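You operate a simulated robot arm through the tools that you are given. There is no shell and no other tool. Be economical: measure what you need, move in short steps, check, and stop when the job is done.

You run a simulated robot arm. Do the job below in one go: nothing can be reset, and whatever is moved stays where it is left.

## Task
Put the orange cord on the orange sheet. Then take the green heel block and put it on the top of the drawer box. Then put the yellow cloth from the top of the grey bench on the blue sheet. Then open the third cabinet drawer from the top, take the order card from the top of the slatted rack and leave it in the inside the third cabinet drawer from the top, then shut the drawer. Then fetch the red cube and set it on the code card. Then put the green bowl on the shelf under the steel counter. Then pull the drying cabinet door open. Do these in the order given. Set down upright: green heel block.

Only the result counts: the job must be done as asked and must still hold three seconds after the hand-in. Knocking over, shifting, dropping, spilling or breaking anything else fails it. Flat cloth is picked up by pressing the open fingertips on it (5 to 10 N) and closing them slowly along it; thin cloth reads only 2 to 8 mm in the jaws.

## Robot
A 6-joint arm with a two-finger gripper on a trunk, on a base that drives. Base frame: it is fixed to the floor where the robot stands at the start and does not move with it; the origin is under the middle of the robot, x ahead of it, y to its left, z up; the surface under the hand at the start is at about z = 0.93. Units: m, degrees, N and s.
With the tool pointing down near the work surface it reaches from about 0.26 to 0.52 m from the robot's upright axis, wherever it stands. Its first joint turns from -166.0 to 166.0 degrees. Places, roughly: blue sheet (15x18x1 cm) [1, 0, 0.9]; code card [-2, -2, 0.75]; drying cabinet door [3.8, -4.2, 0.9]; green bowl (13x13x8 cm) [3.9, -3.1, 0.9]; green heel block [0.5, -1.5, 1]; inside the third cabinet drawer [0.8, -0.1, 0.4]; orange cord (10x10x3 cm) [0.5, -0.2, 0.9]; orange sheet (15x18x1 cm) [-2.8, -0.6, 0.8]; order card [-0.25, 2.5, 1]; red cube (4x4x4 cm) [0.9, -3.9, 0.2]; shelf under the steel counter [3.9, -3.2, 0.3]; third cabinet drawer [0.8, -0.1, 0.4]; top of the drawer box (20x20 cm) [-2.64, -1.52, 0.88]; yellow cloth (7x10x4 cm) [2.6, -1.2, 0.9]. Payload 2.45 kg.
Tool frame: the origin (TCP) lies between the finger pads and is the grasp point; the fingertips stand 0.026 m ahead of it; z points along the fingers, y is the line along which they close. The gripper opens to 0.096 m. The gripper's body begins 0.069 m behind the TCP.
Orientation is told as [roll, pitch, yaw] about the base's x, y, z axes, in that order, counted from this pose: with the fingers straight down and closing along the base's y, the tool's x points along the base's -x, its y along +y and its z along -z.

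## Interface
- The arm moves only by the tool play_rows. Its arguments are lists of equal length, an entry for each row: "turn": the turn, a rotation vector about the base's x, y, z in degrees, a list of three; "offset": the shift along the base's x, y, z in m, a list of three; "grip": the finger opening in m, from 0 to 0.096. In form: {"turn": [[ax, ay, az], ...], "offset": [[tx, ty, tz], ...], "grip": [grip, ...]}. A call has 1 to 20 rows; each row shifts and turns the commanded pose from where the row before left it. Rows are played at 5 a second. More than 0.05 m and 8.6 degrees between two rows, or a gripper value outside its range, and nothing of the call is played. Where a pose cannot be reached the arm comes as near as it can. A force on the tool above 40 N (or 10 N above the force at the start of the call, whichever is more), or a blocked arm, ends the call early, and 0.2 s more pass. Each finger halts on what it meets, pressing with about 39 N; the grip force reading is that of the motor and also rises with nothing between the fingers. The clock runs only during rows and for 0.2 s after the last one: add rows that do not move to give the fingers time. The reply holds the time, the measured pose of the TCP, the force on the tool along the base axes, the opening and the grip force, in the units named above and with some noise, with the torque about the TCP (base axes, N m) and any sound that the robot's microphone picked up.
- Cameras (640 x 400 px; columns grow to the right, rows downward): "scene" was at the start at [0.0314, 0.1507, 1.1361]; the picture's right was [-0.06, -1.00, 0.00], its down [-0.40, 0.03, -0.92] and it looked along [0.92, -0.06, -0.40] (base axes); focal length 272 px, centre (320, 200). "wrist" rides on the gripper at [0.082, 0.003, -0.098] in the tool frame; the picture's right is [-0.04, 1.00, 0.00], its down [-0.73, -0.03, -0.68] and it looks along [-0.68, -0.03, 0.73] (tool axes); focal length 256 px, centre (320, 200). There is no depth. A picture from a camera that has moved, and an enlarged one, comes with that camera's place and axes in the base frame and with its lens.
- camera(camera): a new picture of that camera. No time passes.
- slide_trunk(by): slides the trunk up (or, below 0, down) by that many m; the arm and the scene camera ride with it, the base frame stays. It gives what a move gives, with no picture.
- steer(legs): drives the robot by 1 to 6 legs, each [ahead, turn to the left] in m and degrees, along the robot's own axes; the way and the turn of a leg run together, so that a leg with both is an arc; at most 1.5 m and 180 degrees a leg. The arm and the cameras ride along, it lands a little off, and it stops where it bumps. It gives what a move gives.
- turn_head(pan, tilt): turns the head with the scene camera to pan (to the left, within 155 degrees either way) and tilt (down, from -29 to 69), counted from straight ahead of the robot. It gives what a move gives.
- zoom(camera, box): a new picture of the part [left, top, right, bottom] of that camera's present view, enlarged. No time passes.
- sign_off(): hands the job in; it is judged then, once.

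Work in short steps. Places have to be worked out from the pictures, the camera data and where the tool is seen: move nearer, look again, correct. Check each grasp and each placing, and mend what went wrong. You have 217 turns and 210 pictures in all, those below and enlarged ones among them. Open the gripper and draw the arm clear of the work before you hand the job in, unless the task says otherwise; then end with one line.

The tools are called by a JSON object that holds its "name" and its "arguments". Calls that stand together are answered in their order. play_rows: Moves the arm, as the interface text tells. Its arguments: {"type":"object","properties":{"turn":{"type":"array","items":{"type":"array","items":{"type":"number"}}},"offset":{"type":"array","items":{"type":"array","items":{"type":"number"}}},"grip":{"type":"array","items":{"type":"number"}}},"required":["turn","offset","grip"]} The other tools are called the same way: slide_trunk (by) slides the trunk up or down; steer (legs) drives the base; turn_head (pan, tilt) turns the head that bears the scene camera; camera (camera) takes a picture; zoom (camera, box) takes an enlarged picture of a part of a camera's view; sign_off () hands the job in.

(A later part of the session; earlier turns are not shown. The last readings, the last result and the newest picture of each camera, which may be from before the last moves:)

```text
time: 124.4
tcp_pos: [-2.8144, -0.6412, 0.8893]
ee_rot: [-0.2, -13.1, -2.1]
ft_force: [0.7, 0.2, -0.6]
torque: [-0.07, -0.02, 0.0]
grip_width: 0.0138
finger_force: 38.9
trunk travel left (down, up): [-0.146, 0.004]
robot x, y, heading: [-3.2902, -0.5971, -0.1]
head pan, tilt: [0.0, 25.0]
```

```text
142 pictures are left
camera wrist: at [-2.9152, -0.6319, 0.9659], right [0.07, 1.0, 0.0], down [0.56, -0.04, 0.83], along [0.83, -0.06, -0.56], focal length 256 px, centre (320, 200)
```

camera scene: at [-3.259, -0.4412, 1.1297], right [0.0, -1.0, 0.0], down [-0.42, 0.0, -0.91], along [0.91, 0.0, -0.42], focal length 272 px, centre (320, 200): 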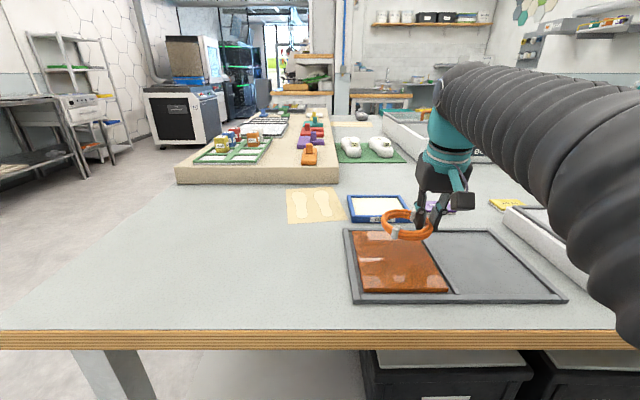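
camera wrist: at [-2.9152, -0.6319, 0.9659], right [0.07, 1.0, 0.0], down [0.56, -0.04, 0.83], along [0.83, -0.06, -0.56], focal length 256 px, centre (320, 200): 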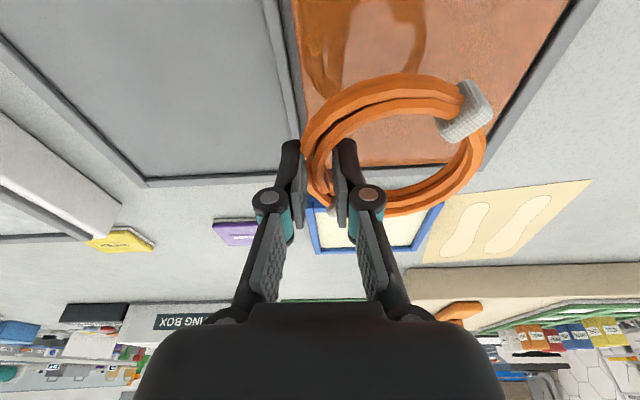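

The ring centre is above the sheet's middle (≈(-2.806,-0.607)). Lower until about 2 cm above... then to contact.

{"name": "play_rows", "arguments": {"turn": [[0, 0, 0], [0, 0, 0], [0, 0, 0], [0, 0, 0], [0, 0, 0]], "offset": [[0, 0, -0.02], [0, 0, -0.015], [0, 0, -0.008], [0, 0, -0.006], [0, 0, 0]], "grip": [0, 0, 0, 0, 0]}}

{"name": "camera", "arguments": {"camera": "scene"}}

```text
time: 125.6
tcp_pos: [-2.8159, -0.6414, 0.8447]
ee_rot: [-0.3, -13.5, -1.9]
ft_force: [5.4, -1.0, 27.3]
torque: [0.27, 0.77, 0.03]
grip_width: 0.0133
finger_force: 38.7
trunk travel left (down, up): [-0.146, 0.004]
robot x, y, heading: [-3.2927, -0.5969, 0.1]
head pan, tilt: [0.0, 25.0]
```

```text
141 pictures are left
camera scene: at [-3.2597, -0.4411, 1.1302], right [0.0, -1.0, 0.0], down [-0.42, 0.0, -0.91], along [0.91, 0.0, -0.42], focal length 272 px, centre (320, 200)
```

scene: 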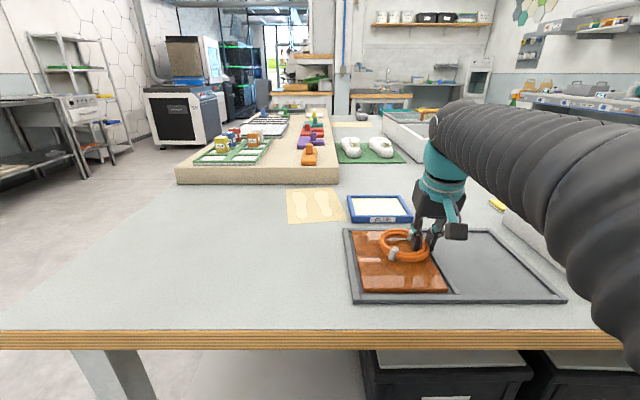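

It touches. The ring sits near the sheet's far edge; I lift a little, shift 3 cm nearer, lower and release.

{"name": "play_rows", "arguments": {"turn": [[0, 0, 0], [0, 0, 0], [0, 0, 0], [0, 0, 0], [0, 0, 0], [0, 0, 0], [0, 0, 0], [0, 0, 0]], "offset": [[0, 0, 0.015], [-0.03, 0, 0], [0, 0, -0.01], [0, 0, -0.003], [0, 0, 0], [0, 0, 0], [0, 0, 0.02], [0, 0, 0.04]], "grip": [0, 0, 0, 0, 0.02, 0.045, 0.045, 0.045]}}

{"name": "camera", "arguments": {"camera": "scene"}}

{"name": "camera", "arguments": {"camera": "wrist"}}

```text
time: 127.4
tcp_pos: [-2.8449, -0.6426, 0.9041]
ee_rot: [-0.3, -13.0, -1.9]
ft_force: [0.3, -0.2, -0.5]
torque: [-0.01, 0.03, 0.01]
grip_width: 0.0451
finger_force: 0.1
trunk travel left (down, up): [-0.146, 0.004]
robot x, y, heading: [-3.2875, -0.5983, -0.0]
head pan, tilt: [0.0, 25.0]
```

```text
140 pictures are left
camera scene: at [-3.259, -0.4412, 1.1296], right [0.0, -1.0, 0.0], down [-0.42, 0.0, -0.91], along [0.91, 0.0, -0.42], focal length 272 px, centre (320, 200)
```

scene: 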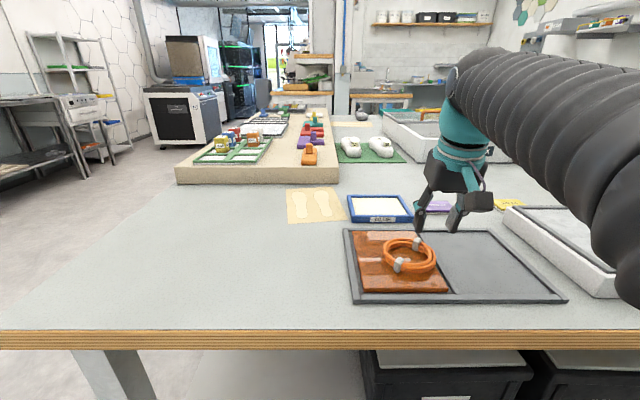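

```text
139 pictures are left
camera wrist: at [-2.9462, -0.6341, 0.9797], right [0.07, 1.0, 0.0], down [0.56, -0.04, 0.83], along [0.82, -0.06, -0.56], focal length 256 px, centre (320, 200)
```

wrist: 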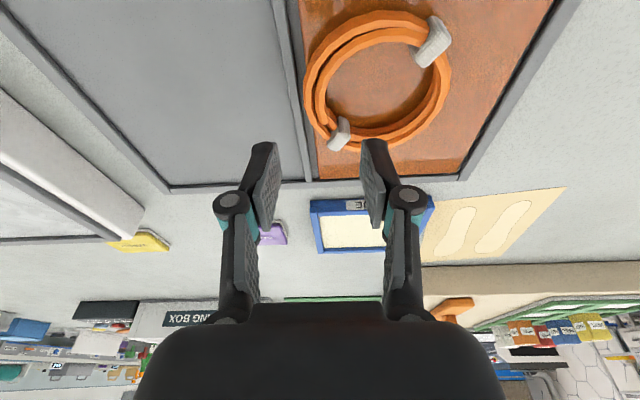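

The cord lies fully on the orange sheet. While here, I look right toward the drawer box (-2.64,-1.52).

{"name": "play_rows", "arguments": {"turn": [[0, 0, 0], [0, 0, 0], [0, 0, 0]], "offset": [[-0.03, 0, 0.04], [-0.04, 0, 0.04], [-0.03, 0.02, 0.04]], "grip": [0.045, 0.045, 0.045]}}

{"name": "turn_head", "arguments": {"pan": -50, "tilt": 15}}

{"name": "camera", "arguments": {"camera": "scene"}}

```text
refused: row 2 steps farther than a row can; nothing moved
```

```text
time: 128.6
tcp_pos: [-2.8455, -0.6424, 0.9031]
ee_rot: [-0.3, -13.2, -1.9]
ft_force: [-0.6, 0.0, 0.9]
torque: [0.02, 0.02, -0.02]
grip_width: 0.045
finger_force: 0.0
trunk travel left (down, up): [-0.146, 0.004]
robot x, y, heading: [-3.2906, -0.5963, -0.2]
head pan, tilt: [-50.0, 15.0]
```

```text
138 pictures are left
camera scene: at [-3.2911, -0.5127, 1.1459], right [-0.77, -0.64, 0.0], down [-0.17, 0.2, -0.97], along [0.62, -0.74, -0.26], focal length 272 px, centre (320, 200)
```

scene: 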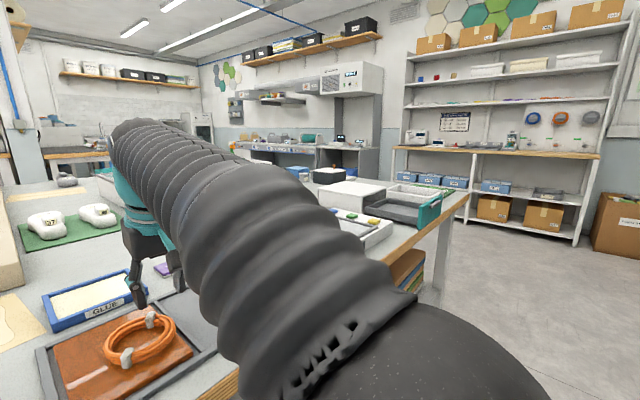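

The white box near the island's end is the drawer box (≈(-2.66,-1.45)). I raise and tuck the arm, then drive back around to the heel block near (0.5,-1.5).

{"name": "play_rows", "arguments": {"turn": [[0, 0, 0], [0, 0, 0], [0, 4, 0], [0, 4, 0], [0, 5, 0]], "offset": [[0, 0, 0.04], [-0.02, 0, 0.04], [-0.03, 0, 0.02], [-0.03, 0.01, 0], [0, 0.01, 0]], "grip": [0.045, 0.045, 0.045, 0.045, 0.045]}}

{"name": "steer", "arguments": {"legs": [[0, 90], [0.92, 0], [0, -48], [0.5, 0], [0, -42], [1.45, 0]]}}

```text
time: 129.8
tcp_pos: [-2.9241, -0.6227, 1.0046]
ee_rot: [-0.6, 0.0, -1.8]
ft_force: [-0.2, -0.8, -0.6]
torque: [0.02, -0.03, 0.03]
grip_width: 0.0451
finger_force: 0.0
trunk travel left (down, up): [-0.146, 0.004]
robot x, y, heading: [-3.2969, -0.5976, 0.0]
head pan, tilt: [-50.0, 15.0]
```

```text
time: 151.9
tcp_pos: [-1.0732, 0.5982, 1.0037]
ee_rot: [-0.8, -0.2, -2.7]
ft_force: [-0.1, -0.4, 0.6]
torque: [0.0, 0.01, -0.01]
grip_width: 0.045
finger_force: 0.1
trunk travel left (down, up): [-0.146, 0.004]
robot x, y, heading: [-1.4396, 0.6299, -1.0]
head pan, tilt: [-50.0, 15.0]
```

Continue: forward to x≈-0.3, turn right and go down the aisle to y≈-1.4, then face +x.

{"name": "steer", "arguments": {"legs": [[1.15, 0], [0, -89], [1.0, 0], [1.05, 0], [0, 90]]}}

{"name": "turn_head", "arguments": {"pan": 0, "tilt": 15}}

{"name": "camera", "arguments": {"camera": "scene"}}

```text
time: 175.1
tcp_pos: [0.1385, -1.4496, 1.0029]
ee_rot: [-0.7, 0.0, 0.2]
ft_force: [-0.1, -0.6, -0.2]
torque: [0.0, 0.0, 0.05]
grip_width: 0.0449
finger_force: 0.0
trunk travel left (down, up): [-0.146, 0.004]
robot x, y, heading: [-0.2244, -1.4392, 1.8]
head pan, tilt: [-50.0, 15.0]
```

```text
time: 176.3
tcp_pos: [0.1391, -1.4504, 1.0047]
ee_rot: [-0.7, -0.1, 0.2]
ft_force: [-0.6, -0.3, -0.2]
torque: [0.02, 0.03, 0.0]
grip_width: 0.045
finger_force: 0.1
trunk travel left (down, up): [-0.146, 0.004]
robot x, y, heading: [-0.2255, -1.439, 2.1]
head pan, tilt: [0.0, 15.0]
```

```text
137 pictures are left
camera scene: at [-0.199, -1.2814, 1.1459], right [0.03, -1.0, 0.0], down [-0.26, -0.01, -0.97], along [0.97, 0.03, -0.26], focal length 272 px, centre (320, 200)
```

scene: 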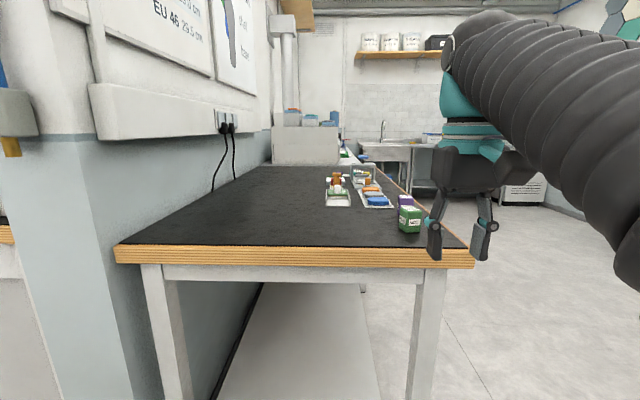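

The green block sits near the bench's right edge. I zoom on it.

{"name": "zoom", "arguments": {"camera": "scene", "box": [300, 150, 460, 270]}}

{"name": "camera", "arguments": {"camera": "wrist"}}

```text
3.33 times, centred on (380, 210) of scene
camera zoom: at [-0.199, -1.2814, 1.1459], right [0.03, -1.0, 0.0], down [-0.26, -0.01, -0.97], along [0.97, 0.03, -0.26], focal length 907 px, centre (120, 167)
```

zoom: 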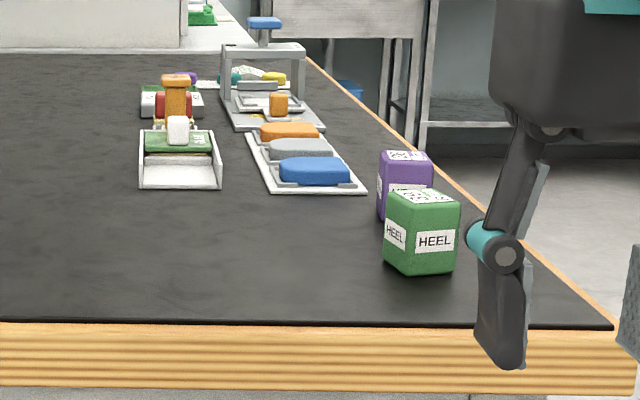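

```text
135 pictures are left
camera wrist: at [0.0588, -1.445, 1.101], right [0.04, 1.0, -0.01], down [0.73, -0.02, 0.68], along [0.68, -0.04, -0.73], focal length 256 px, centre (320, 200)
```

wrist: 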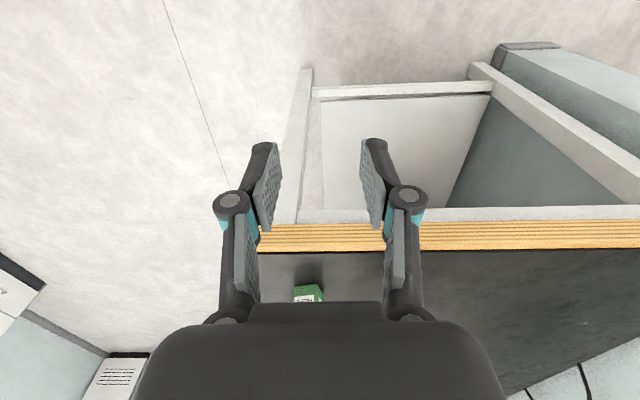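

Triangulating: bench top z≈0.886, block front-bottom ≈(0.466,-1.491), block ~5×5×6 cm with a purple block 7 cm behind. I drive 0.25 m ahead and look from the wrist.

{"name": "steer", "arguments": {"legs": [[0.25, 0]]}}

{"name": "camera", "arguments": {"camera": "wrist"}}

```text
time: 178.2
tcp_pos: [0.392, -1.4425, 1.0032]
ee_rot: [-0.7, -0.2, 0.1]
ft_force: [0.7, 0.1, 0.3]
torque: [-0.04, 0.02, 0.03]
grip_width: 0.0452
finger_force: 0.1
trunk travel left (down, up): [-0.146, 0.004]
robot x, y, heading: [0.0258, -1.4279, 1.9]
head pan, tilt: [0.0, 15.0]
```

```text
134 pictures are left
camera wrist: at [0.3108, -1.4365, 1.101], right [0.04, 1.0, -0.01], down [0.73, -0.02, 0.68], along [0.68, -0.04, -0.73], focal length 256 px, centre (320, 200)
```

wrist: 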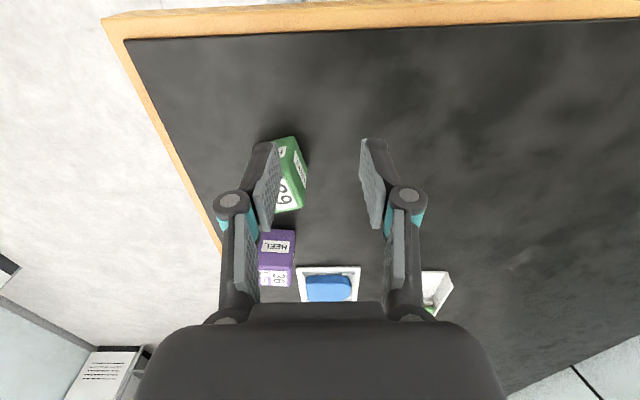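

The block shows left of the fingers. I move the hand right 5 cm, opening wide, to see its orientation.

{"name": "play_rows", "arguments": {"turn": [[0, 0, 0], [0, 0, 0], [0, 0, 0], [0, 0, 0]], "offset": [[0, -0.025, 0.0], [0, -0.025, 0], [0.02, 0, 0], [0, 0, 0]], "grip": [0.06, 0.08, 0.096, 0.096]}}

{"name": "camera", "arguments": {"camera": "wrist"}}

```text
time: 179.2
tcp_pos: [0.4126, -1.4913, 1.004]
ee_rot: [-0.7, -0.1, 0.1]
ft_force: [-0.4, 0.0, -0.7]
torque: [0.01, 0.0, 0.03]
grip_width: 0.0962
finger_force: 0.1
trunk travel left (down, up): [-0.146, 0.004]
robot x, y, heading: [0.023, -1.4301, 1.9]
head pan, tilt: [0.0, 15.0]
```

```text
133 pictures are left
camera wrist: at [0.3315, -1.4859, 1.1006], right [0.04, 1.0, -0.01], down [0.73, -0.02, 0.68], along [0.68, -0.04, -0.73], focal length 256 px, centre (320, 200)
```

wrist: 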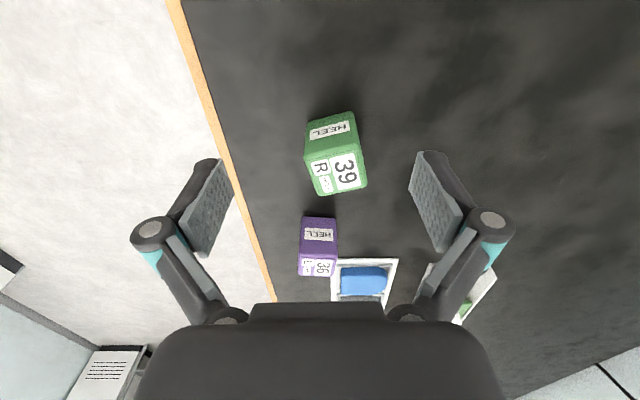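

Top face centre ≈(0.450,-1.480), yaw ≈+13.5°, 3.7 cm wide, top z≈0.945. I align the yaw, move over it and descend.

{"name": "play_rows", "arguments": {"turn": [[0, 0, 7], [0, 0, 6.5], [0, 0, 0], [0, 0, 0], [0, 0, 0]], "offset": [[0.02, 0.006, 0.0], [0.0175, 0.005, 0], [0, 0, -0.03], [0, 0, -0.02], [0, 0, 0]], "grip": [0.08, 0.075, 0.075, 0.075, 0.075]}}

{"name": "camera", "arguments": {"camera": "wrist"}}

```text
time: 180.3
tcp_pos: [0.4496, -1.4811, 0.9541]
ee_rot: [-0.7, -0.2, 13.6]
ft_force: [1.0, -0.6, -0.8]
torque: [0.02, -0.02, -0.02]
grip_width: 0.0747
finger_force: 0.2
trunk travel left (down, up): [-0.146, 0.004]
robot x, y, heading: [0.0268, -1.4294, 2.0]
head pan, tilt: [0.0, 15.0]
```

```text
132 pictures are left
camera wrist: at [0.3695, -1.4947, 1.0503], right [-0.2, 0.98, -0.01], down [0.72, 0.15, 0.68], along [0.67, 0.12, -0.73], focal length 256 px, centre (320, 200)
```

wrist: 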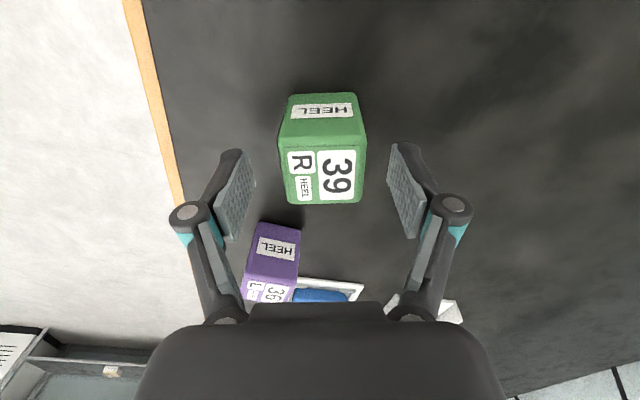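

Aligned. Lower 29 mm and close.

{"name": "play_rows", "arguments": {"turn": [[0, 0, 0], [0, 0, 0], [0, 0, 0], [0, 0, 0], [0, 0, 0], [0, 0, 0]], "offset": [[0, 0, -0.015], [0, 0, -0.014], [0, 0, 0], [0, 0, 0], [0, 0, 0], [0, 0, 0]], "grip": [0.075, 0.075, 0.05, 0.03, 0.02, 0.02]}}

{"name": "camera", "arguments": {"camera": "wrist"}}

```text
time: 181.8
tcp_pos: [0.4492, -1.48, 0.9251]
ee_rot: [-0.8, -0.1, 13.8]
ft_force: [0.7, 9.8, 26.6]
torque: [0.69, 0.23, -0.04]
grip_width: 0.0391
finger_force: 39.3
trunk travel left (down, up): [-0.146, 0.004]
robot x, y, heading: [0.0238, -1.4299, 1.9]
head pan, tilt: [0.0, 15.0]
```

```text
131 pictures are left
camera wrist: at [0.3688, -1.4937, 1.0226], right [-0.2, 0.98, -0.01], down [0.71, 0.15, 0.68], along [0.67, 0.12, -0.73], focal length 256 px, centre (320, 200)
```

wrist: 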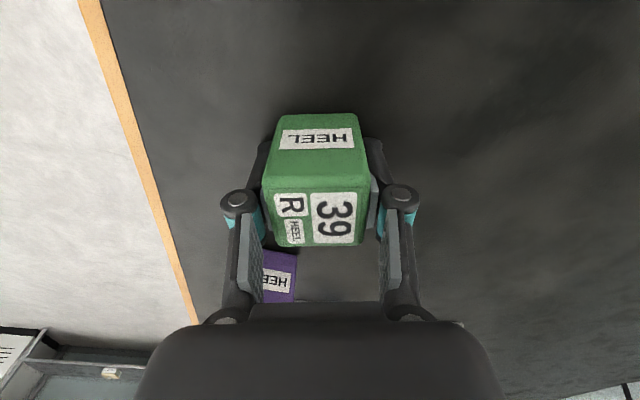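

Block gripped (39 mm). Lift straight up and check.

{"name": "play_rows", "arguments": {"turn": [[0, 0, 0], [0, 0, 0], [0, 0, -6], [0, 0, -7], [0, 0, 0]], "offset": [[0, 0, 0.03], [0, 0, 0.03], [-0.03, 0.02, 0.01], [-0.03, 0.02, 0], [0, 0, 0]], "grip": [0.02, 0.02, 0.02, 0.02, 0.02]}}

{"name": "camera", "arguments": {"camera": "wrist"}}

```text
time: 182.9
tcp_pos: [0.3889, -1.4405, 0.9961]
ee_rot: [-0.6, -0.1, 0.5]
ft_force: [0.3, 0.4, -1.6]
torque: [0.02, -0.04, 0.02]
grip_width: 0.0389
finger_force: 39.3
trunk travel left (down, up): [-0.146, 0.004]
robot x, y, heading: [0.0212, -1.4288, 2.1]
head pan, tilt: [0.0, 15.0]
```

```text
130 pictures are left
camera wrist: at [0.3085, -1.4353, 1.0928], right [0.03, 1.0, -0.01], down [0.73, -0.01, 0.68], along [0.68, -0.03, -0.73], focal length 256 px, centre (320, 200)
```

wrist: 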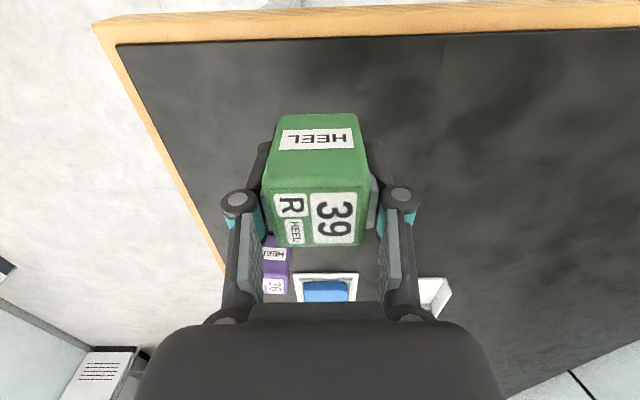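

Held securely and upright. I take the -y aisle around the island: back up, turn, go to y≈-2.75, then west; stop mid-way to look.

{"name": "steer", "arguments": {"legs": [[-0.3, 0], [0, -92], [1.33, 0], [0, -90], [0.5, 0]]}}

{"name": "turn_head", "arguments": {"pan": -10, "tilt": 15}}

{"name": "camera", "arguments": {"camera": "scene"}}

```text
time: 201.5
tcp_pos: [-1.1307, -2.7613, 0.9962]
ee_rot: [-0.6, -0.2, 178.9]
ft_force: [0.0, -0.7, -1.3]
torque: [0.0, 0.03, 0.0]
grip_width: 0.039
finger_force: 38.9
trunk travel left (down, up): [-0.146, 0.004]
robot x, y, heading: [-0.7683, -2.7816, -179.8]
head pan, tilt: [0.0, 15.0]
```

```text
time: 202.3
tcp_pos: [-1.131, -2.7622, 0.995]
ee_rot: [-0.7, -0.1, 178.9]
ft_force: [0.5, 0.9, -2.2]
torque: [0.0, 0.0, 0.0]
grip_width: 0.0391
finger_force: 39.5
trunk travel left (down, up): [-0.146, 0.004]
robot x, y, heading: [-0.7681, -2.7837, -179.5]
head pan, tilt: [-10.0, 15.0]
```

```text
129 pictures are left
camera scene: at [-0.8001, -2.9254, 1.1459], right [0.17, 0.99, 0.0], down [0.26, -0.04, -0.97], along [-0.95, 0.16, -0.26], focal length 272 px, centre (320, 200)
```

scene: 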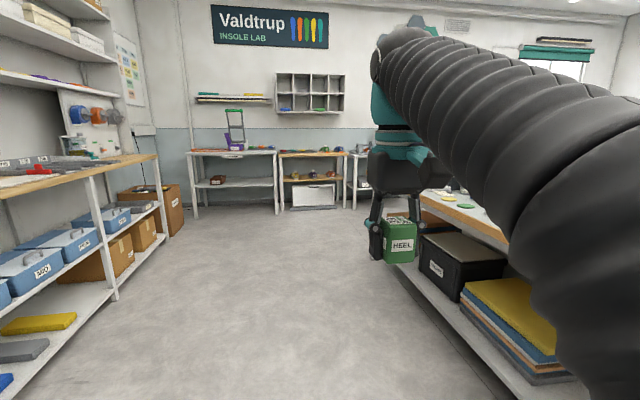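

The aisle is clear. Continue to x≈-3.3, turn north to y≈-1.5, and face the island end.

{"name": "steer", "arguments": {"legs": [[1.3, 0], [1.25, 0], [0, -90], [1.25, 0], [0, -90]]}}

{"name": "turn_head", "arguments": {"pan": 0, "tilt": 25}}

{"name": "camera", "arguments": {"camera": "scene"}}

{"name": "camera", "arguments": {"camera": "wrist"}}

```text
time: 228.2
tcp_pos: [-2.9877, -1.5604, 0.9942]
ee_rot: [-0.7, -0.2, -0.1]
ft_force: [0.2, 0.6, -1.2]
torque: [-0.01, 0.01, 0.0]
grip_width: 0.0391
finger_force: 39.0
trunk travel left (down, up): [-0.146, 0.004]
robot x, y, heading: [-3.3505, -1.5433, 1.2]
head pan, tilt: [-10.0, 15.0]
```

```text
time: 229.0
tcp_pos: [-2.9868, -1.5593, 0.9964]
ee_rot: [-0.7, -0.1, 0.0]
ft_force: [-0.6, 0.5, -0.8]
torque: [0.0, -0.03, -0.01]
grip_width: 0.039
finger_force: 38.8
trunk travel left (down, up): [-0.146, 0.004]
robot x, y, heading: [-3.3536, -1.5449, 1.3]
head pan, tilt: [0.0, 25.0]
```

```text
128 pictures are left
camera scene: at [-3.3226, -1.3888, 1.1297], right [0.02, -1.0, 0.0], down [-0.42, -0.01, -0.91], along [0.91, 0.02, -0.42], focal length 272 px, centre (320, 200)
```

scene: 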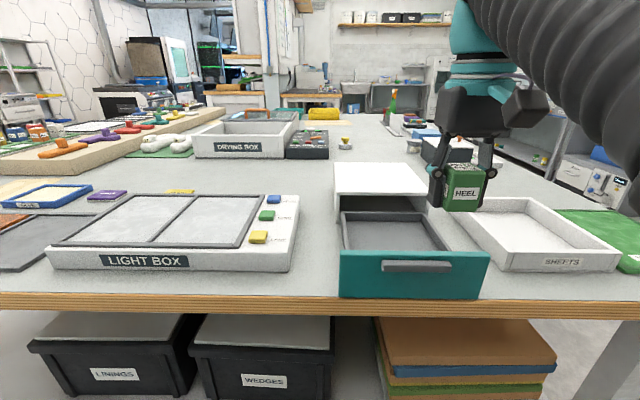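

```text
127 pictures are left
camera wrist: at [-3.0678, -1.5543, 1.0928], right [0.04, 1.0, -0.01], down [0.73, -0.02, 0.68], along [0.68, -0.04, -0.73], focal length 256 px, centre (320, 200)
```

wrist: 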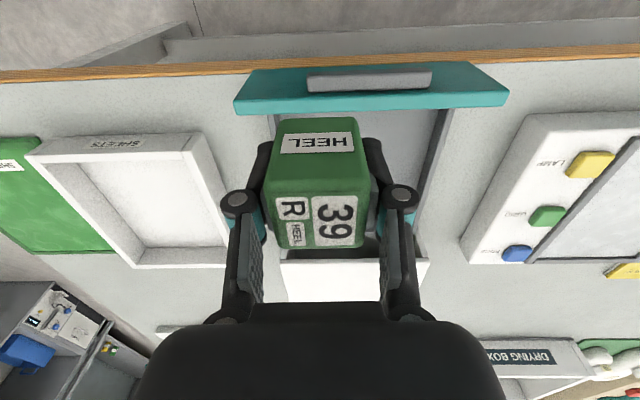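

The box top spans x -2.77..-2.51, y -1.62..-1.42, z≈0.88, with its drawer open toward me. I drive 0.13 m closer and then reach over it.

{"name": "steer", "arguments": {"legs": [[0.13, 0]]}}

{"name": "play_rows", "arguments": {"turn": [[0, 0, 0], [0, 0, 0], [0, 0, 0], [0, 0, 0], [0, 0, 0]], "offset": [[0.04, 0.015, 0], [0.04, 0.015, 0], [0.035, 0.005, -0.01], [0.03, 0, -0.01], [0, 0, 0]], "grip": [0.02, 0.02, 0.02, 0.02, 0.02]}}

{"name": "camera", "arguments": {"camera": "scene"}}

```text
time: 230.2
tcp_pos: [-2.8576, -1.558, 0.9951]
ee_rot: [-0.7, -0.2, 0.0]
ft_force: [-0.8, 0.5, -1.0]
torque: [-0.01, 0.01, -0.02]
grip_width: 0.0391
finger_force: 38.9
trunk travel left (down, up): [-0.146, 0.004]
robot x, y, heading: [-3.22, -1.5456, 1.2]
head pan, tilt: [0.0, 25.0]
```

```text
time: 231.4
tcp_pos: [-2.7127, -1.5215, 0.9745]
ee_rot: [-0.7, -0.1, -0.1]
ft_force: [0.1, -0.2, -0.5]
torque: [0.0, 0.01, 0.05]
grip_width: 0.0391
finger_force: 38.8
trunk travel left (down, up): [-0.146, 0.004]
robot x, y, heading: [-3.2188, -1.5458, 1.2]
head pan, tilt: [0.0, 25.0]
```

```text
126 pictures are left
camera scene: at [-3.1929, -1.386, 1.1297], right [0.02, -1.0, 0.0], down [-0.42, -0.01, -0.91], along [0.91, 0.02, -0.42], focal length 272 px, centre (320, 200)
```

scene: 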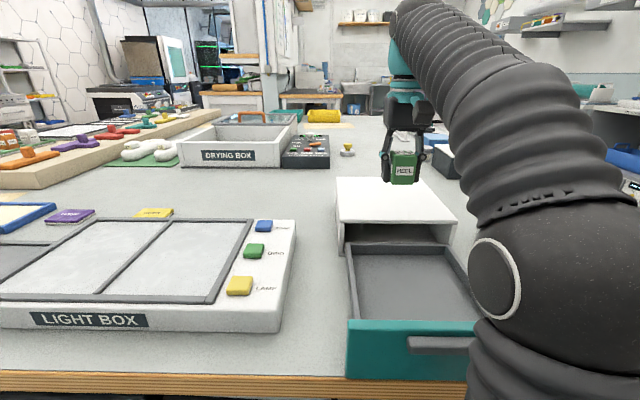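

The block is over the box top. I go 2 cm further in and lower gently.

{"name": "play_rows", "arguments": {"turn": [[0, 0, 0], [0, 0, 0], [0, 0, 0], [0, 0, 0], [0, 0, 0], [0, 0, 0]], "offset": [[0.02, 0, -0.01], [0, 0, -0.02], [0, 0, -0.01], [0, 0, -0.006], [0, 0, -0.004], [0, 0, 0]], "grip": [0.02, 0.02, 0.02, 0.02, 0.02, 0.02]}}

{"name": "camera", "arguments": {"camera": "scene"}}

```text
time: 232.8
tcp_pos: [-2.6917, -1.522, 0.925]
ee_rot: [-0.7, -0.1, -0.1]
ft_force: [-0.4, -0.3, -1.2]
torque: [0.01, -0.03, 0.01]
grip_width: 0.0391
finger_force: 38.8
trunk travel left (down, up): [-0.146, 0.004]
robot x, y, heading: [-3.2221, -1.5443, 1.4]
head pan, tilt: [0.0, 25.0]
```

```text
125 pictures are left
camera scene: at [-3.1929, -1.386, 1.1297], right [0.02, -1.0, 0.0], down [-0.42, -0.01, -0.91], along [0.91, 0.02, -0.42], focal length 272 px, centre (320, 200)
```

scene: 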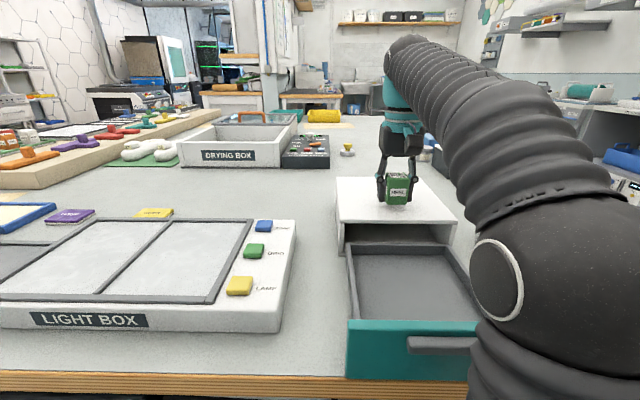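

No contact yet; continue down in 2 mm steps until a light touch.

{"name": "play_rows", "arguments": {"turn": [[0, 0, 0], [0, 0, 0], [0, 0, 0]], "offset": [[0, 0, -0.002], [0, 0, -0.002], [0, 0, 0]], "grip": [0.02, 0.02, 0.02]}}

```text
time: 233.7
tcp_pos: [-2.6928, -1.5236, 0.9227]
ee_rot: [-0.7, 0.0, -0.2]
ft_force: [0.4, -0.4, -1.1]
torque: [0.03, 0.01, -0.01]
grip_width: 0.039
finger_force: 39.4
trunk travel left (down, up): [-0.146, 0.004]
robot x, y, heading: [-3.2165, -1.542, 1.1]
head pan, tilt: [0.0, 25.0]
```

{"name": "play_rows", "arguments": {"turn": [[0, 0, 0], [0, 0, 0], [0, 0, 0], [0, 0, 0]], "offset": [[0, 0, -0.002], [0, 0, -0.002], [0, 0, -0.002], [0, 0, 0]], "grip": [0.02, 0.02, 0.02, 0.02]}}

```text
time: 234.7
tcp_pos: [-2.6924, -1.5221, 0.9148]
ee_rot: [-0.7, -0.1, -0.1]
ft_force: [0.4, 0.6, -1.4]
torque: [0.0, 0.01, 0.0]
grip_width: 0.0391
finger_force: 39.1
trunk travel left (down, up): [-0.146, 0.004]
robot x, y, heading: [-3.2198, -1.5465, 1.3]
head pan, tilt: [0.0, 25.0]
```

Still free at 0.915. Continue slowly.

{"name": "play_rows", "arguments": {"turn": [[0, 0, 0], [0, 0, 0], [0, 0, 0], [0, 0, 0], [0, 0, 0], [0, 0, 0]], "offset": [[0, 0, -0.002], [0, 0, -0.002], [0, 0, -0.002], [0, 0, -0.002], [0, 0, -0.002], [0, 0, 0]], "grip": [0.02, 0.02, 0.02, 0.02, 0.02, 0.02]}}

{"name": "zoom", "arguments": {"camera": "scene", "box": [320, 130, 480, 250]}}

```text
time: 235.8
tcp_pos: [-2.6927, -1.5226, 0.9118]
ee_rot: [-0.7, -0.8, -0.1]
ft_force: [-0.9, -0.2, 13.2]
torque: [0.24, 0.36, 0.02]
grip_width: 0.039
finger_force: 39.0
trunk travel left (down, up): [-0.146, 0.004]
robot x, y, heading: [-3.2199, -1.5453, 0.9]
head pan, tilt: [0.0, 25.0]
stopped in row 5: the force on the tool passed its limit at 45 N (the readings are from after the stop); the commanded pose is now the measured one
```

```text
3.33 times, centred on (400, 190) of scene
camera zoom: at [-3.1934, -1.386, 1.1295], right [0.02, -1.0, 0.0], down [-0.42, -0.01, -0.91], along [0.91, 0.02, -0.42], focal length 907 px, centre (53, 233)
```

zoom: 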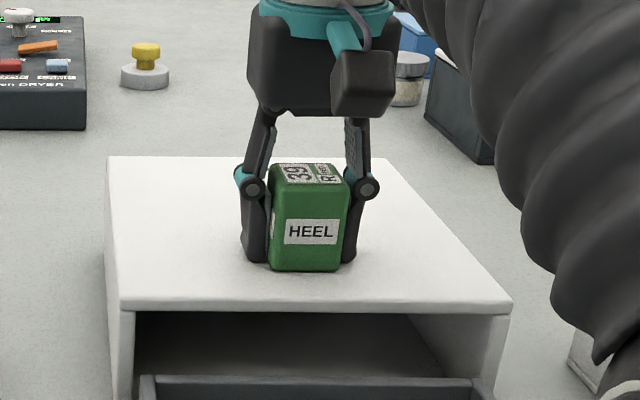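

Contact at TCP 0.912; the block stands on the box top. Release slowly and rise.

{"name": "play_rows", "arguments": {"turn": [[0, 0, 0], [0, 0, 0], [0, 0, 0], [0, 0, 0], [0, 0, 0], [0, 0, 0], [0, 0, 0]], "offset": [[0, 0, 0.001], [0, 0, 0], [0, 0, 0], [0, 0, 0.02], [0, 0, 0.03], [0, 0, 0.03], [0, 0, 0]], "grip": [0.045, 0.06, 0.07, 0.07, 0.07, 0.07, 0.07]}}

{"name": "zoom", "arguments": {"camera": "scene", "box": [320, 130, 480, 250]}}

```text
time: 237.4
tcp_pos: [-2.6932, -1.5217, 0.9888]
ee_rot: [-0.6, -0.7, -0.2]
ft_force: [-0.3, 0.0, 0.1]
torque: [-0.02, -0.05, 0.0]
grip_width: 0.07
finger_force: 0.0
trunk travel left (down, up): [-0.146, 0.004]
robot x, y, heading: [-3.2194, -1.5466, 1.4]
head pan, tilt: [0.0, 25.0]
```

```text
3.33 times, centred on (400, 190) of scene
camera zoom: at [-3.1928, -1.386, 1.1297], right [0.02, -1.0, 0.0], down [-0.42, -0.01, -0.91], along [0.91, 0.02, -0.42], focal length 907 px, centre (53, 233)
```

zoom: 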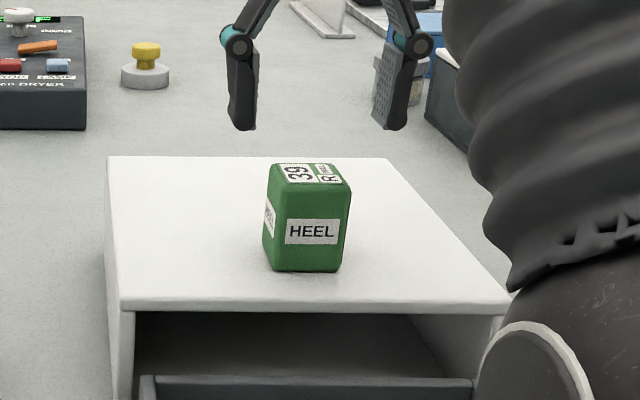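

Heel block stands upright on the drawer box. Next the yellow cloth near (2.6,-1.2): I tuck the arm, and drive back east along the -y aisle.

{"name": "play_rows", "arguments": {"turn": [[0, 0, 0], [0, 0, 0], [0, 0, 0], [0, 0, 0]], "offset": [[0, 0, 0.015], [-0.045, -0.01, 0], [-0.045, -0.01, 0], [-0.045, 0, 0]], "grip": [0.07, 0.07, 0.07, 0.07]}}

{"name": "steer", "arguments": {"legs": [[-0.12, 0], [0, -91], [1.2, 0], [0, 90], [1.5, 0], [1.5, 0]]}}

{"name": "turn_head", "arguments": {"pan": 10, "tilt": 12}}

{"name": "camera", "arguments": {"camera": "scene"}}

```text
time: 238.4
tcp_pos: [-2.8328, -1.5434, 0.9896]
ee_rot: [-0.8, -0.5, -0.1]
ft_force: [0.9, 0.5, -1.1]
torque: [0.01, 0.12, -0.01]
grip_width: 0.0703
finger_force: 0.0
out of reach, approached as far as the arm can: row 1
trunk travel left (down, up): [-0.146, 0.004]
robot x, y, heading: [-3.2221, -1.5455, 1.2]
head pan, tilt: [0.0, 25.0]
```

```text
time: 267.1
tcp_pos: [0.051, -2.6389, 0.9904]
ee_rot: [-0.7, -0.6, 1.0]
ft_force: [0.7, -0.7, 0.0]
torque: [-0.02, -0.01, 0.01]
grip_width: 0.0701
finger_force: 0.1
trunk travel left (down, up): [-0.146, 0.004]
robot x, y, heading: [-0.3368, -2.6465, 2.4]
head pan, tilt: [0.0, 25.0]
```

```text
time: 267.9
tcp_pos: [0.0492, -2.6397, 0.99]
ee_rot: [-0.7, -0.6, 1.1]
ft_force: [0.9, 0.0, -0.4]
torque: [0.01, -0.04, 0.0]
grip_width: 0.0702
finger_force: 0.1
trunk travel left (down, up): [-0.146, 0.004]
robot x, y, heading: [-0.3385, -2.6451, 2.5]
head pan, tilt: [10.0, 12.0]
```

```text
122 pictures are left
camera scene: at [-0.3138, -2.4724, 1.1507], right [0.21, -0.98, 0.0], down [-0.2, -0.04, -0.98], along [0.96, 0.21, -0.21], focal length 272 px, centre (320, 200)
```

scene: 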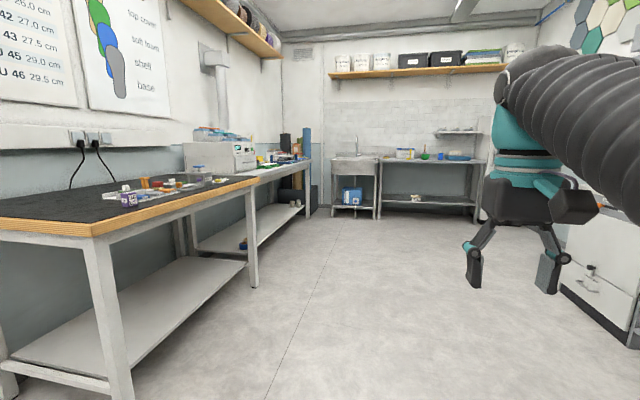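

The grey bench lies beyond the black one. I drive to about (2.6,-2.1) and face it (+y).

{"name": "steer", "arguments": {"legs": [[0, 8], [1.5, 0], [1.45, 0], [0, 79]]}}

{"name": "turn_head", "arguments": {"pan": 0, "tilt": 20}}

{"name": "camera", "arguments": {"camera": "scene"}}

```text
time: 286.2
tcp_pos: [2.6042, -1.7112, 0.9902]
ee_rot: [-0.7, -0.6, 87.9]
ft_force: [0.0, 0.6, 0.4]
torque: [-0.02, 0.0, 0.0]
grip_width: 0.07
finger_force: 0.0
trunk travel left (down, up): [-0.146, 0.004]
robot x, y, heading: [2.5848, -2.0994, 89.0]
head pan, tilt: [10.0, 12.0]
```

```text
time: 286.9
tcp_pos: [2.6032, -1.712, 0.9903]
ee_rot: [-0.8, -0.6, 87.7]
ft_force: [0.1, -0.7, 0.0]
torque: [0.03, -0.01, 0.01]
grip_width: 0.07
finger_force: 0.0
trunk travel left (down, up): [-0.146, 0.004]
robot x, y, heading: [2.5896, -2.0979, 89.3]
head pan, tilt: [0.0, 20.0]
```

```text
121 pictures are left
camera scene: at [2.4312, -2.0645, 1.1378], right [1.0, -0.01, 0.0], down [0.0, -0.34, -0.94], along [0.01, 0.94, -0.34], focal length 272 px, centre (320, 200)
```

scene: 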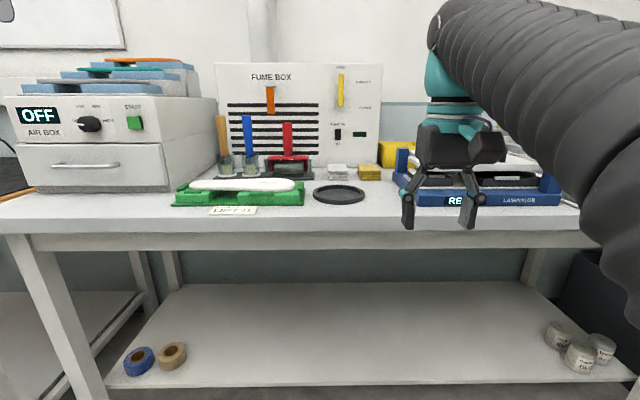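

Yellow things are visible behind the dark disc. Zoom in.

{"name": "zoom", "arguments": {"camera": "scene", "box": [240, 120, 440, 245]}}

{"name": "camera", "arguments": {"camera": "wrist"}}

```text
3.20 times, centred on (340, 182) of scene
camera zoom: at [2.4312, -2.0645, 1.1378], right [1.0, -0.01, 0.0], down [0.0, -0.34, -0.94], along [0.01, 0.94, -0.34], focal length 870 px, centre (256, 256)
```

zoom: 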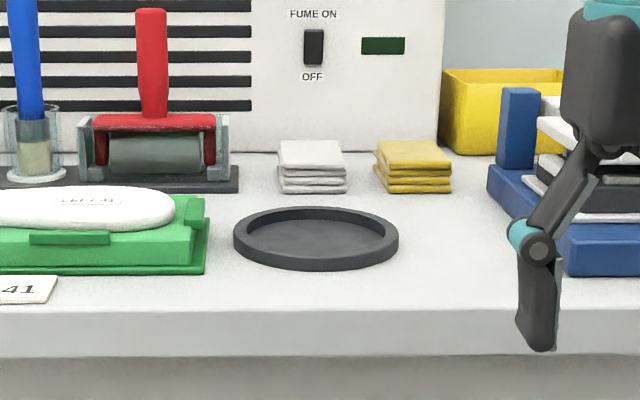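

```text
119 pictures are left
camera wrist: at [2.5973, -1.7928, 1.0861], right [-1.0, 0.08, -0.01], down [0.05, 0.72, 0.69], along [0.06, 0.68, -0.73], focal length 256 px, centre (320, 200)
```

wrist: 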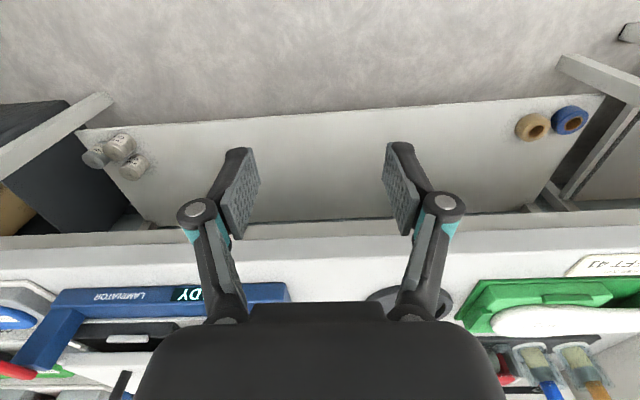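

The yellow cloth is a folded stack next to a white one. I drive 0.33 m closer and view from above.

{"name": "steer", "arguments": {"legs": [[0.33, 0]]}}

{"name": "camera", "arguments": {"camera": "wrist"}}

{"name": "camera", "arguments": {"camera": "scene"}}

```text
time: 289.1
tcp_pos: [2.6073, -1.3796, 0.9901]
ee_rot: [-0.6, -0.7, 88.0]
ft_force: [-1.0, 0.3, -0.4]
torque: [0.02, -0.02, 0.0]
grip_width: 0.07
finger_force: 0.0
trunk travel left (down, up): [-0.146, 0.004]
robot x, y, heading: [2.5929, -1.7697, 89.4]
head pan, tilt: [0.0, 20.0]
```

```text
118 pictures are left
camera wrist: at [2.6016, -1.4602, 1.0861], right [-1.0, 0.08, -0.01], down [0.05, 0.72, 0.69], along [0.06, 0.68, -0.73], focal length 256 px, centre (320, 200)
```

wrist: 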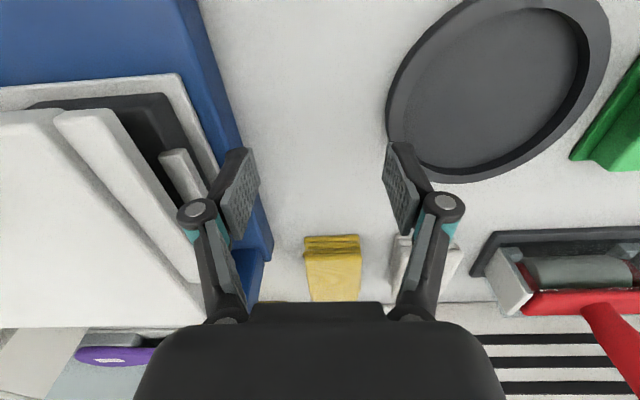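

```text
117 pictures are left
camera scene: at [2.4358, -1.7321, 1.1378], right [1.0, -0.01, 0.0], down [0.0, -0.34, -0.94], along [0.01, 0.94, -0.34], focal length 272 px, centre (320, 200)
```

scene: 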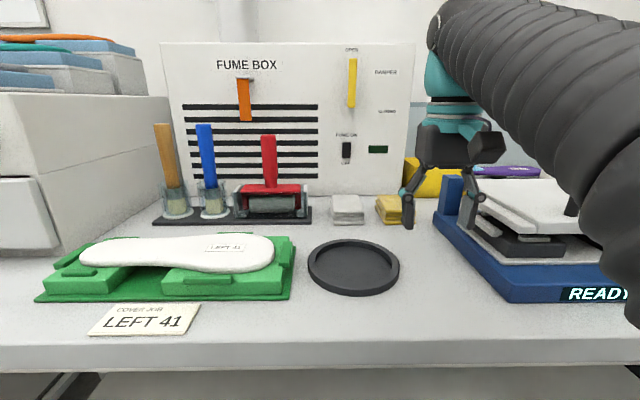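

Stack front-bottom ≈(2.612,-1.165), bench z≈0.86, about 7 cm wide in x. It's at the limit of reach, so I move 5 cm nearer, pitch the tool 40° forward, and open fully.

{"name": "steer", "arguments": {"legs": [[0.05, 0]]}}

{"name": "play_rows", "arguments": {"turn": [[8, 0, 0], [8, 0, 0], [8, 0, 0], [8, 0, 0], [8, 0, 0], [0, 0, 2], [0, 0, 0]], "offset": [[0, 0, 0], [0, 0.01, 0], [0, 0.02, 0], [0, 0.03, -0.01], [0, 0.03, -0.01], [0.002, 0.02, -0.01], [0, 0, 0]], "grip": [0.08, 0.096, 0.096, 0.096, 0.096, 0.096, 0.096]}}

{"name": "camera", "arguments": {"camera": "wrist"}}

{"name": "camera", "arguments": {"camera": "scene"}}

```text
time: 290.1
tcp_pos: [2.6082, -1.3287, 0.9904]
ee_rot: [-0.7, -0.7, 87.9]
ft_force: [0.3, 0.8, 0.3]
torque: [-0.02, 0.02, 0.05]
grip_width: 0.0702
finger_force: 0.1
trunk travel left (down, up): [-0.146, 0.004]
robot x, y, heading: [2.5939, -1.7166, 89.2]
head pan, tilt: [0.0, 20.0]
```

```text
time: 291.7
tcp_pos: [2.6115, -1.2186, 0.9595]
ee_rot: [1.0, -40.7, 89.1]
ft_force: [-0.4, 0.2, 0.6]
torque: [-0.03, -0.02, 0.02]
grip_width: 0.096
finger_force: 0.1
trunk travel left (down, up): [-0.146, 0.004]
robot x, y, heading: [2.5912, -1.7166, 89.1]
head pan, tilt: [0.0, 20.0]
```

```text
116 pictures are left
camera wrist: at [2.6089, -1.3426, 0.9802], right [-1.0, 0.03, 0.04], down [0.04, 0.11, 0.99], along [0.03, 0.99, -0.12], focal length 256 px, centre (320, 200)
```

wrist: 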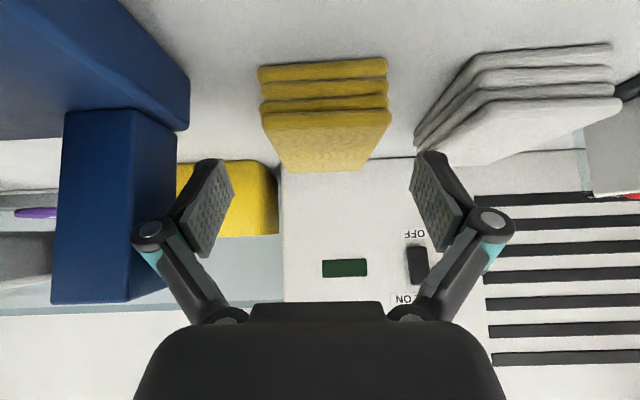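

```text
115 pictures are left
camera scene: at [2.4366, -1.6817, 1.1378], right [1.0, -0.01, 0.0], down [0.0, -0.34, -0.94], along [0.01, 0.94, -0.34], focal length 272 px, centre (320, 200)
```

scene: 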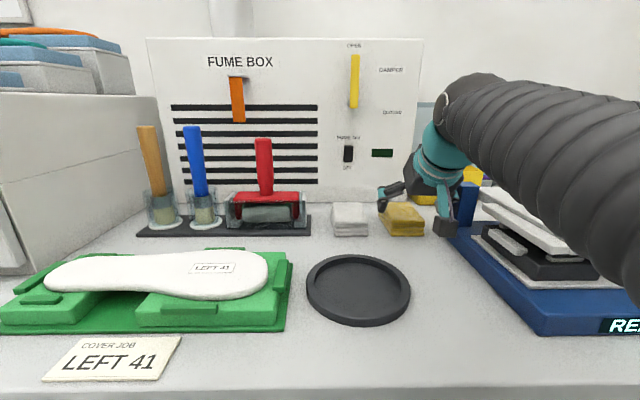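

With the better baseline: bench z≈0.889, stack front y≈-1.207, 7 cm wide and centred on x≈2.611. I descend to straddle its front part.

{"name": "play_rows", "arguments": {"turn": [[0, 0, 0], [0, 0, 0], [0, 0, 0]], "offset": [[0, 0.02, -0.018], [0, 0.018, -0.018], [0, 0, 0]], "grip": [0.096, 0.096, 0.096]}}

{"name": "camera", "arguments": {"camera": "wrist"}}

{"name": "zoom", "arguments": {"camera": "scene", "box": [310, 150, 510, 275]}}

```text
time: 292.5
tcp_pos: [2.6111, -1.18, 0.9237]
ee_rot: [1.1, -40.6, 89.2]
ft_force: [0.1, 0.3, -0.1]
torque: [0.0, 0.03, -0.03]
grip_width: 0.096
finger_force: 0.1
trunk travel left (down, up): [-0.146, 0.004]
robot x, y, heading: [2.5959, -1.7144, 89.2]
head pan, tilt: [0.0, 20.0]
```

```text
114 pictures are left
camera wrist: at [2.6085, -1.3046, 0.9439], right [-1.0, 0.03, 0.04], down [0.04, 0.11, 0.99], along [0.03, 0.99, -0.12], focal length 256 px, centre (320, 200)
```

wrist: 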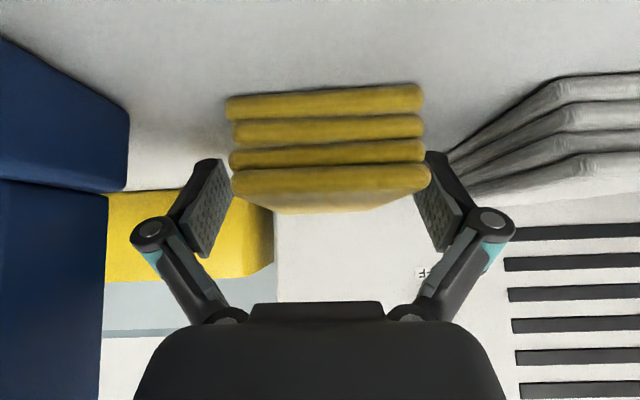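

```text
3.20 times, centred on (410, 212) of scene
camera zoom: at [2.4366, -1.6817, 1.1378], right [1.0, -0.01, 0.0], down [0.0, -0.34, -0.94], along [0.01, 0.94, -0.34], focal length 870 px, centre (32, 160)
```

zoom: 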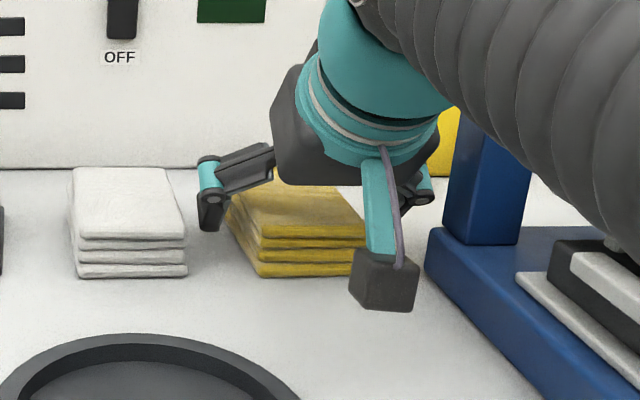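

The stack is between the fingers. Lower 4 mm and close slowly.

{"name": "play_rows", "arguments": {"turn": [[0, 0, 0], [0, 0, 0], [0, 0, 0], [0, 0, 0], [0, 0, 0], [0, 0, 0], [0, 0, 0], [0, 0, 0]], "offset": [[0, 0.005, -0.003], [0, 0, 0], [0, 0, 0], [0, 0, 0], [0, 0, 0], [0, 0, 0], [0, 0, 0], [0, 0, 0]], "grip": [0.09, 0.08, 0.07, 0.065, 0.06, 0.055, 0.05, 0.05]}}

{"name": "camera", "arguments": {"camera": "wrist"}}

```text
time: 294.3
tcp_pos: [2.613, -1.175, 0.9228]
ee_rot: [1.1, -40.9, 89.3]
ft_force: [18.5, -0.5, 33.0]
torque: [0.16, -1.73, -0.14]
grip_width: 0.0713
finger_force: 15.8
trunk travel left (down, up): [-0.146, 0.004]
robot x, y, heading: [2.592, -1.717, 89.0]
head pan, tilt: [0.0, 20.0]
```

```text
112 pictures are left
camera wrist: at [2.6096, -1.301, 0.9432], right [-1.0, 0.03, 0.04], down [0.04, 0.11, 0.99], along [0.03, 0.99, -0.11], focal length 256 px, centre (320, 200)
```

wrist: 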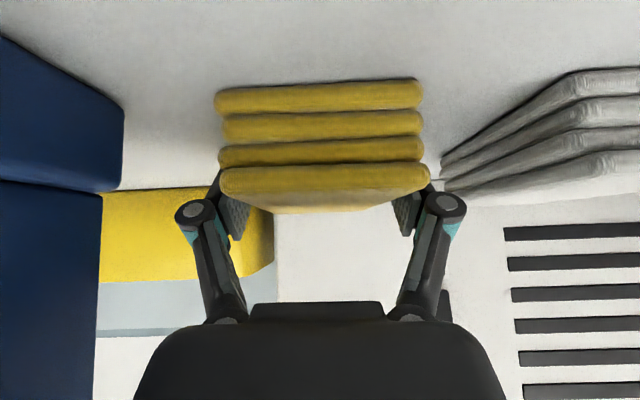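

The stack is held at 71 mm, acting solid. Ease up 3 mm, tighten, and lift.

{"name": "play_rows", "arguments": {"turn": [[0, 0, 0], [0, 0, 0], [0, 0, 0], [0, 0, 0], [0, 0, 0], [0, 0, 0], [0, 0, 0]], "offset": [[0, 0, 0.003], [0, 0, 0], [0, 0, 0.005], [0, 0, 0.015], [0, 0, 0.025], [0, 0, 0.025], [0, 0, 0]], "grip": [0.04, 0.03, 0.03, 0.03, 0.03, 0.03, 0.03]}}

{"name": "camera", "arguments": {"camera": "wrist"}}

{"name": "camera", "arguments": {"camera": "scene"}}

```text
time: 295.9
tcp_pos: [2.6119, -1.1755, 0.9936]
ee_rot: [1.0, -40.5, 89.1]
ft_force: [0.1, -0.4, -0.5]
torque: [0.02, 0.02, 0.02]
grip_width: 0.0638
finger_force: 39.1
trunk travel left (down, up): [-0.146, 0.004]
robot x, y, heading: [2.5966, -1.7185, 88.8]
head pan, tilt: [0.0, 20.0]
```

```text
111 pictures are left
camera wrist: at [2.6091, -1.3, 1.0145], right [-1.0, 0.03, 0.04], down [0.04, 0.12, 0.99], along [0.03, 0.99, -0.12], focal length 256 px, centre (320, 200)
```

wrist: 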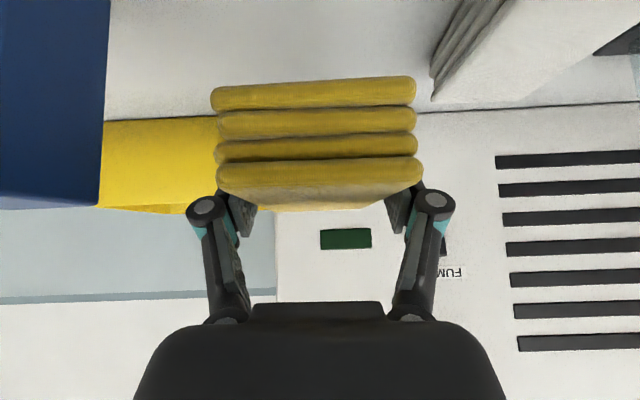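

```text
110 pictures are left
camera scene: at [2.4367, -1.6816, 1.1378], right [1.0, -0.01, 0.0], down [0.0, -0.34, -0.94], along [0.01, 0.94, -0.34], focal length 272 px, centre (320, 200)
```

scene: 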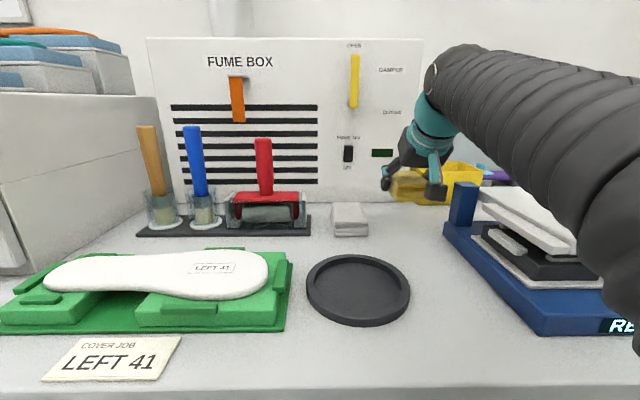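

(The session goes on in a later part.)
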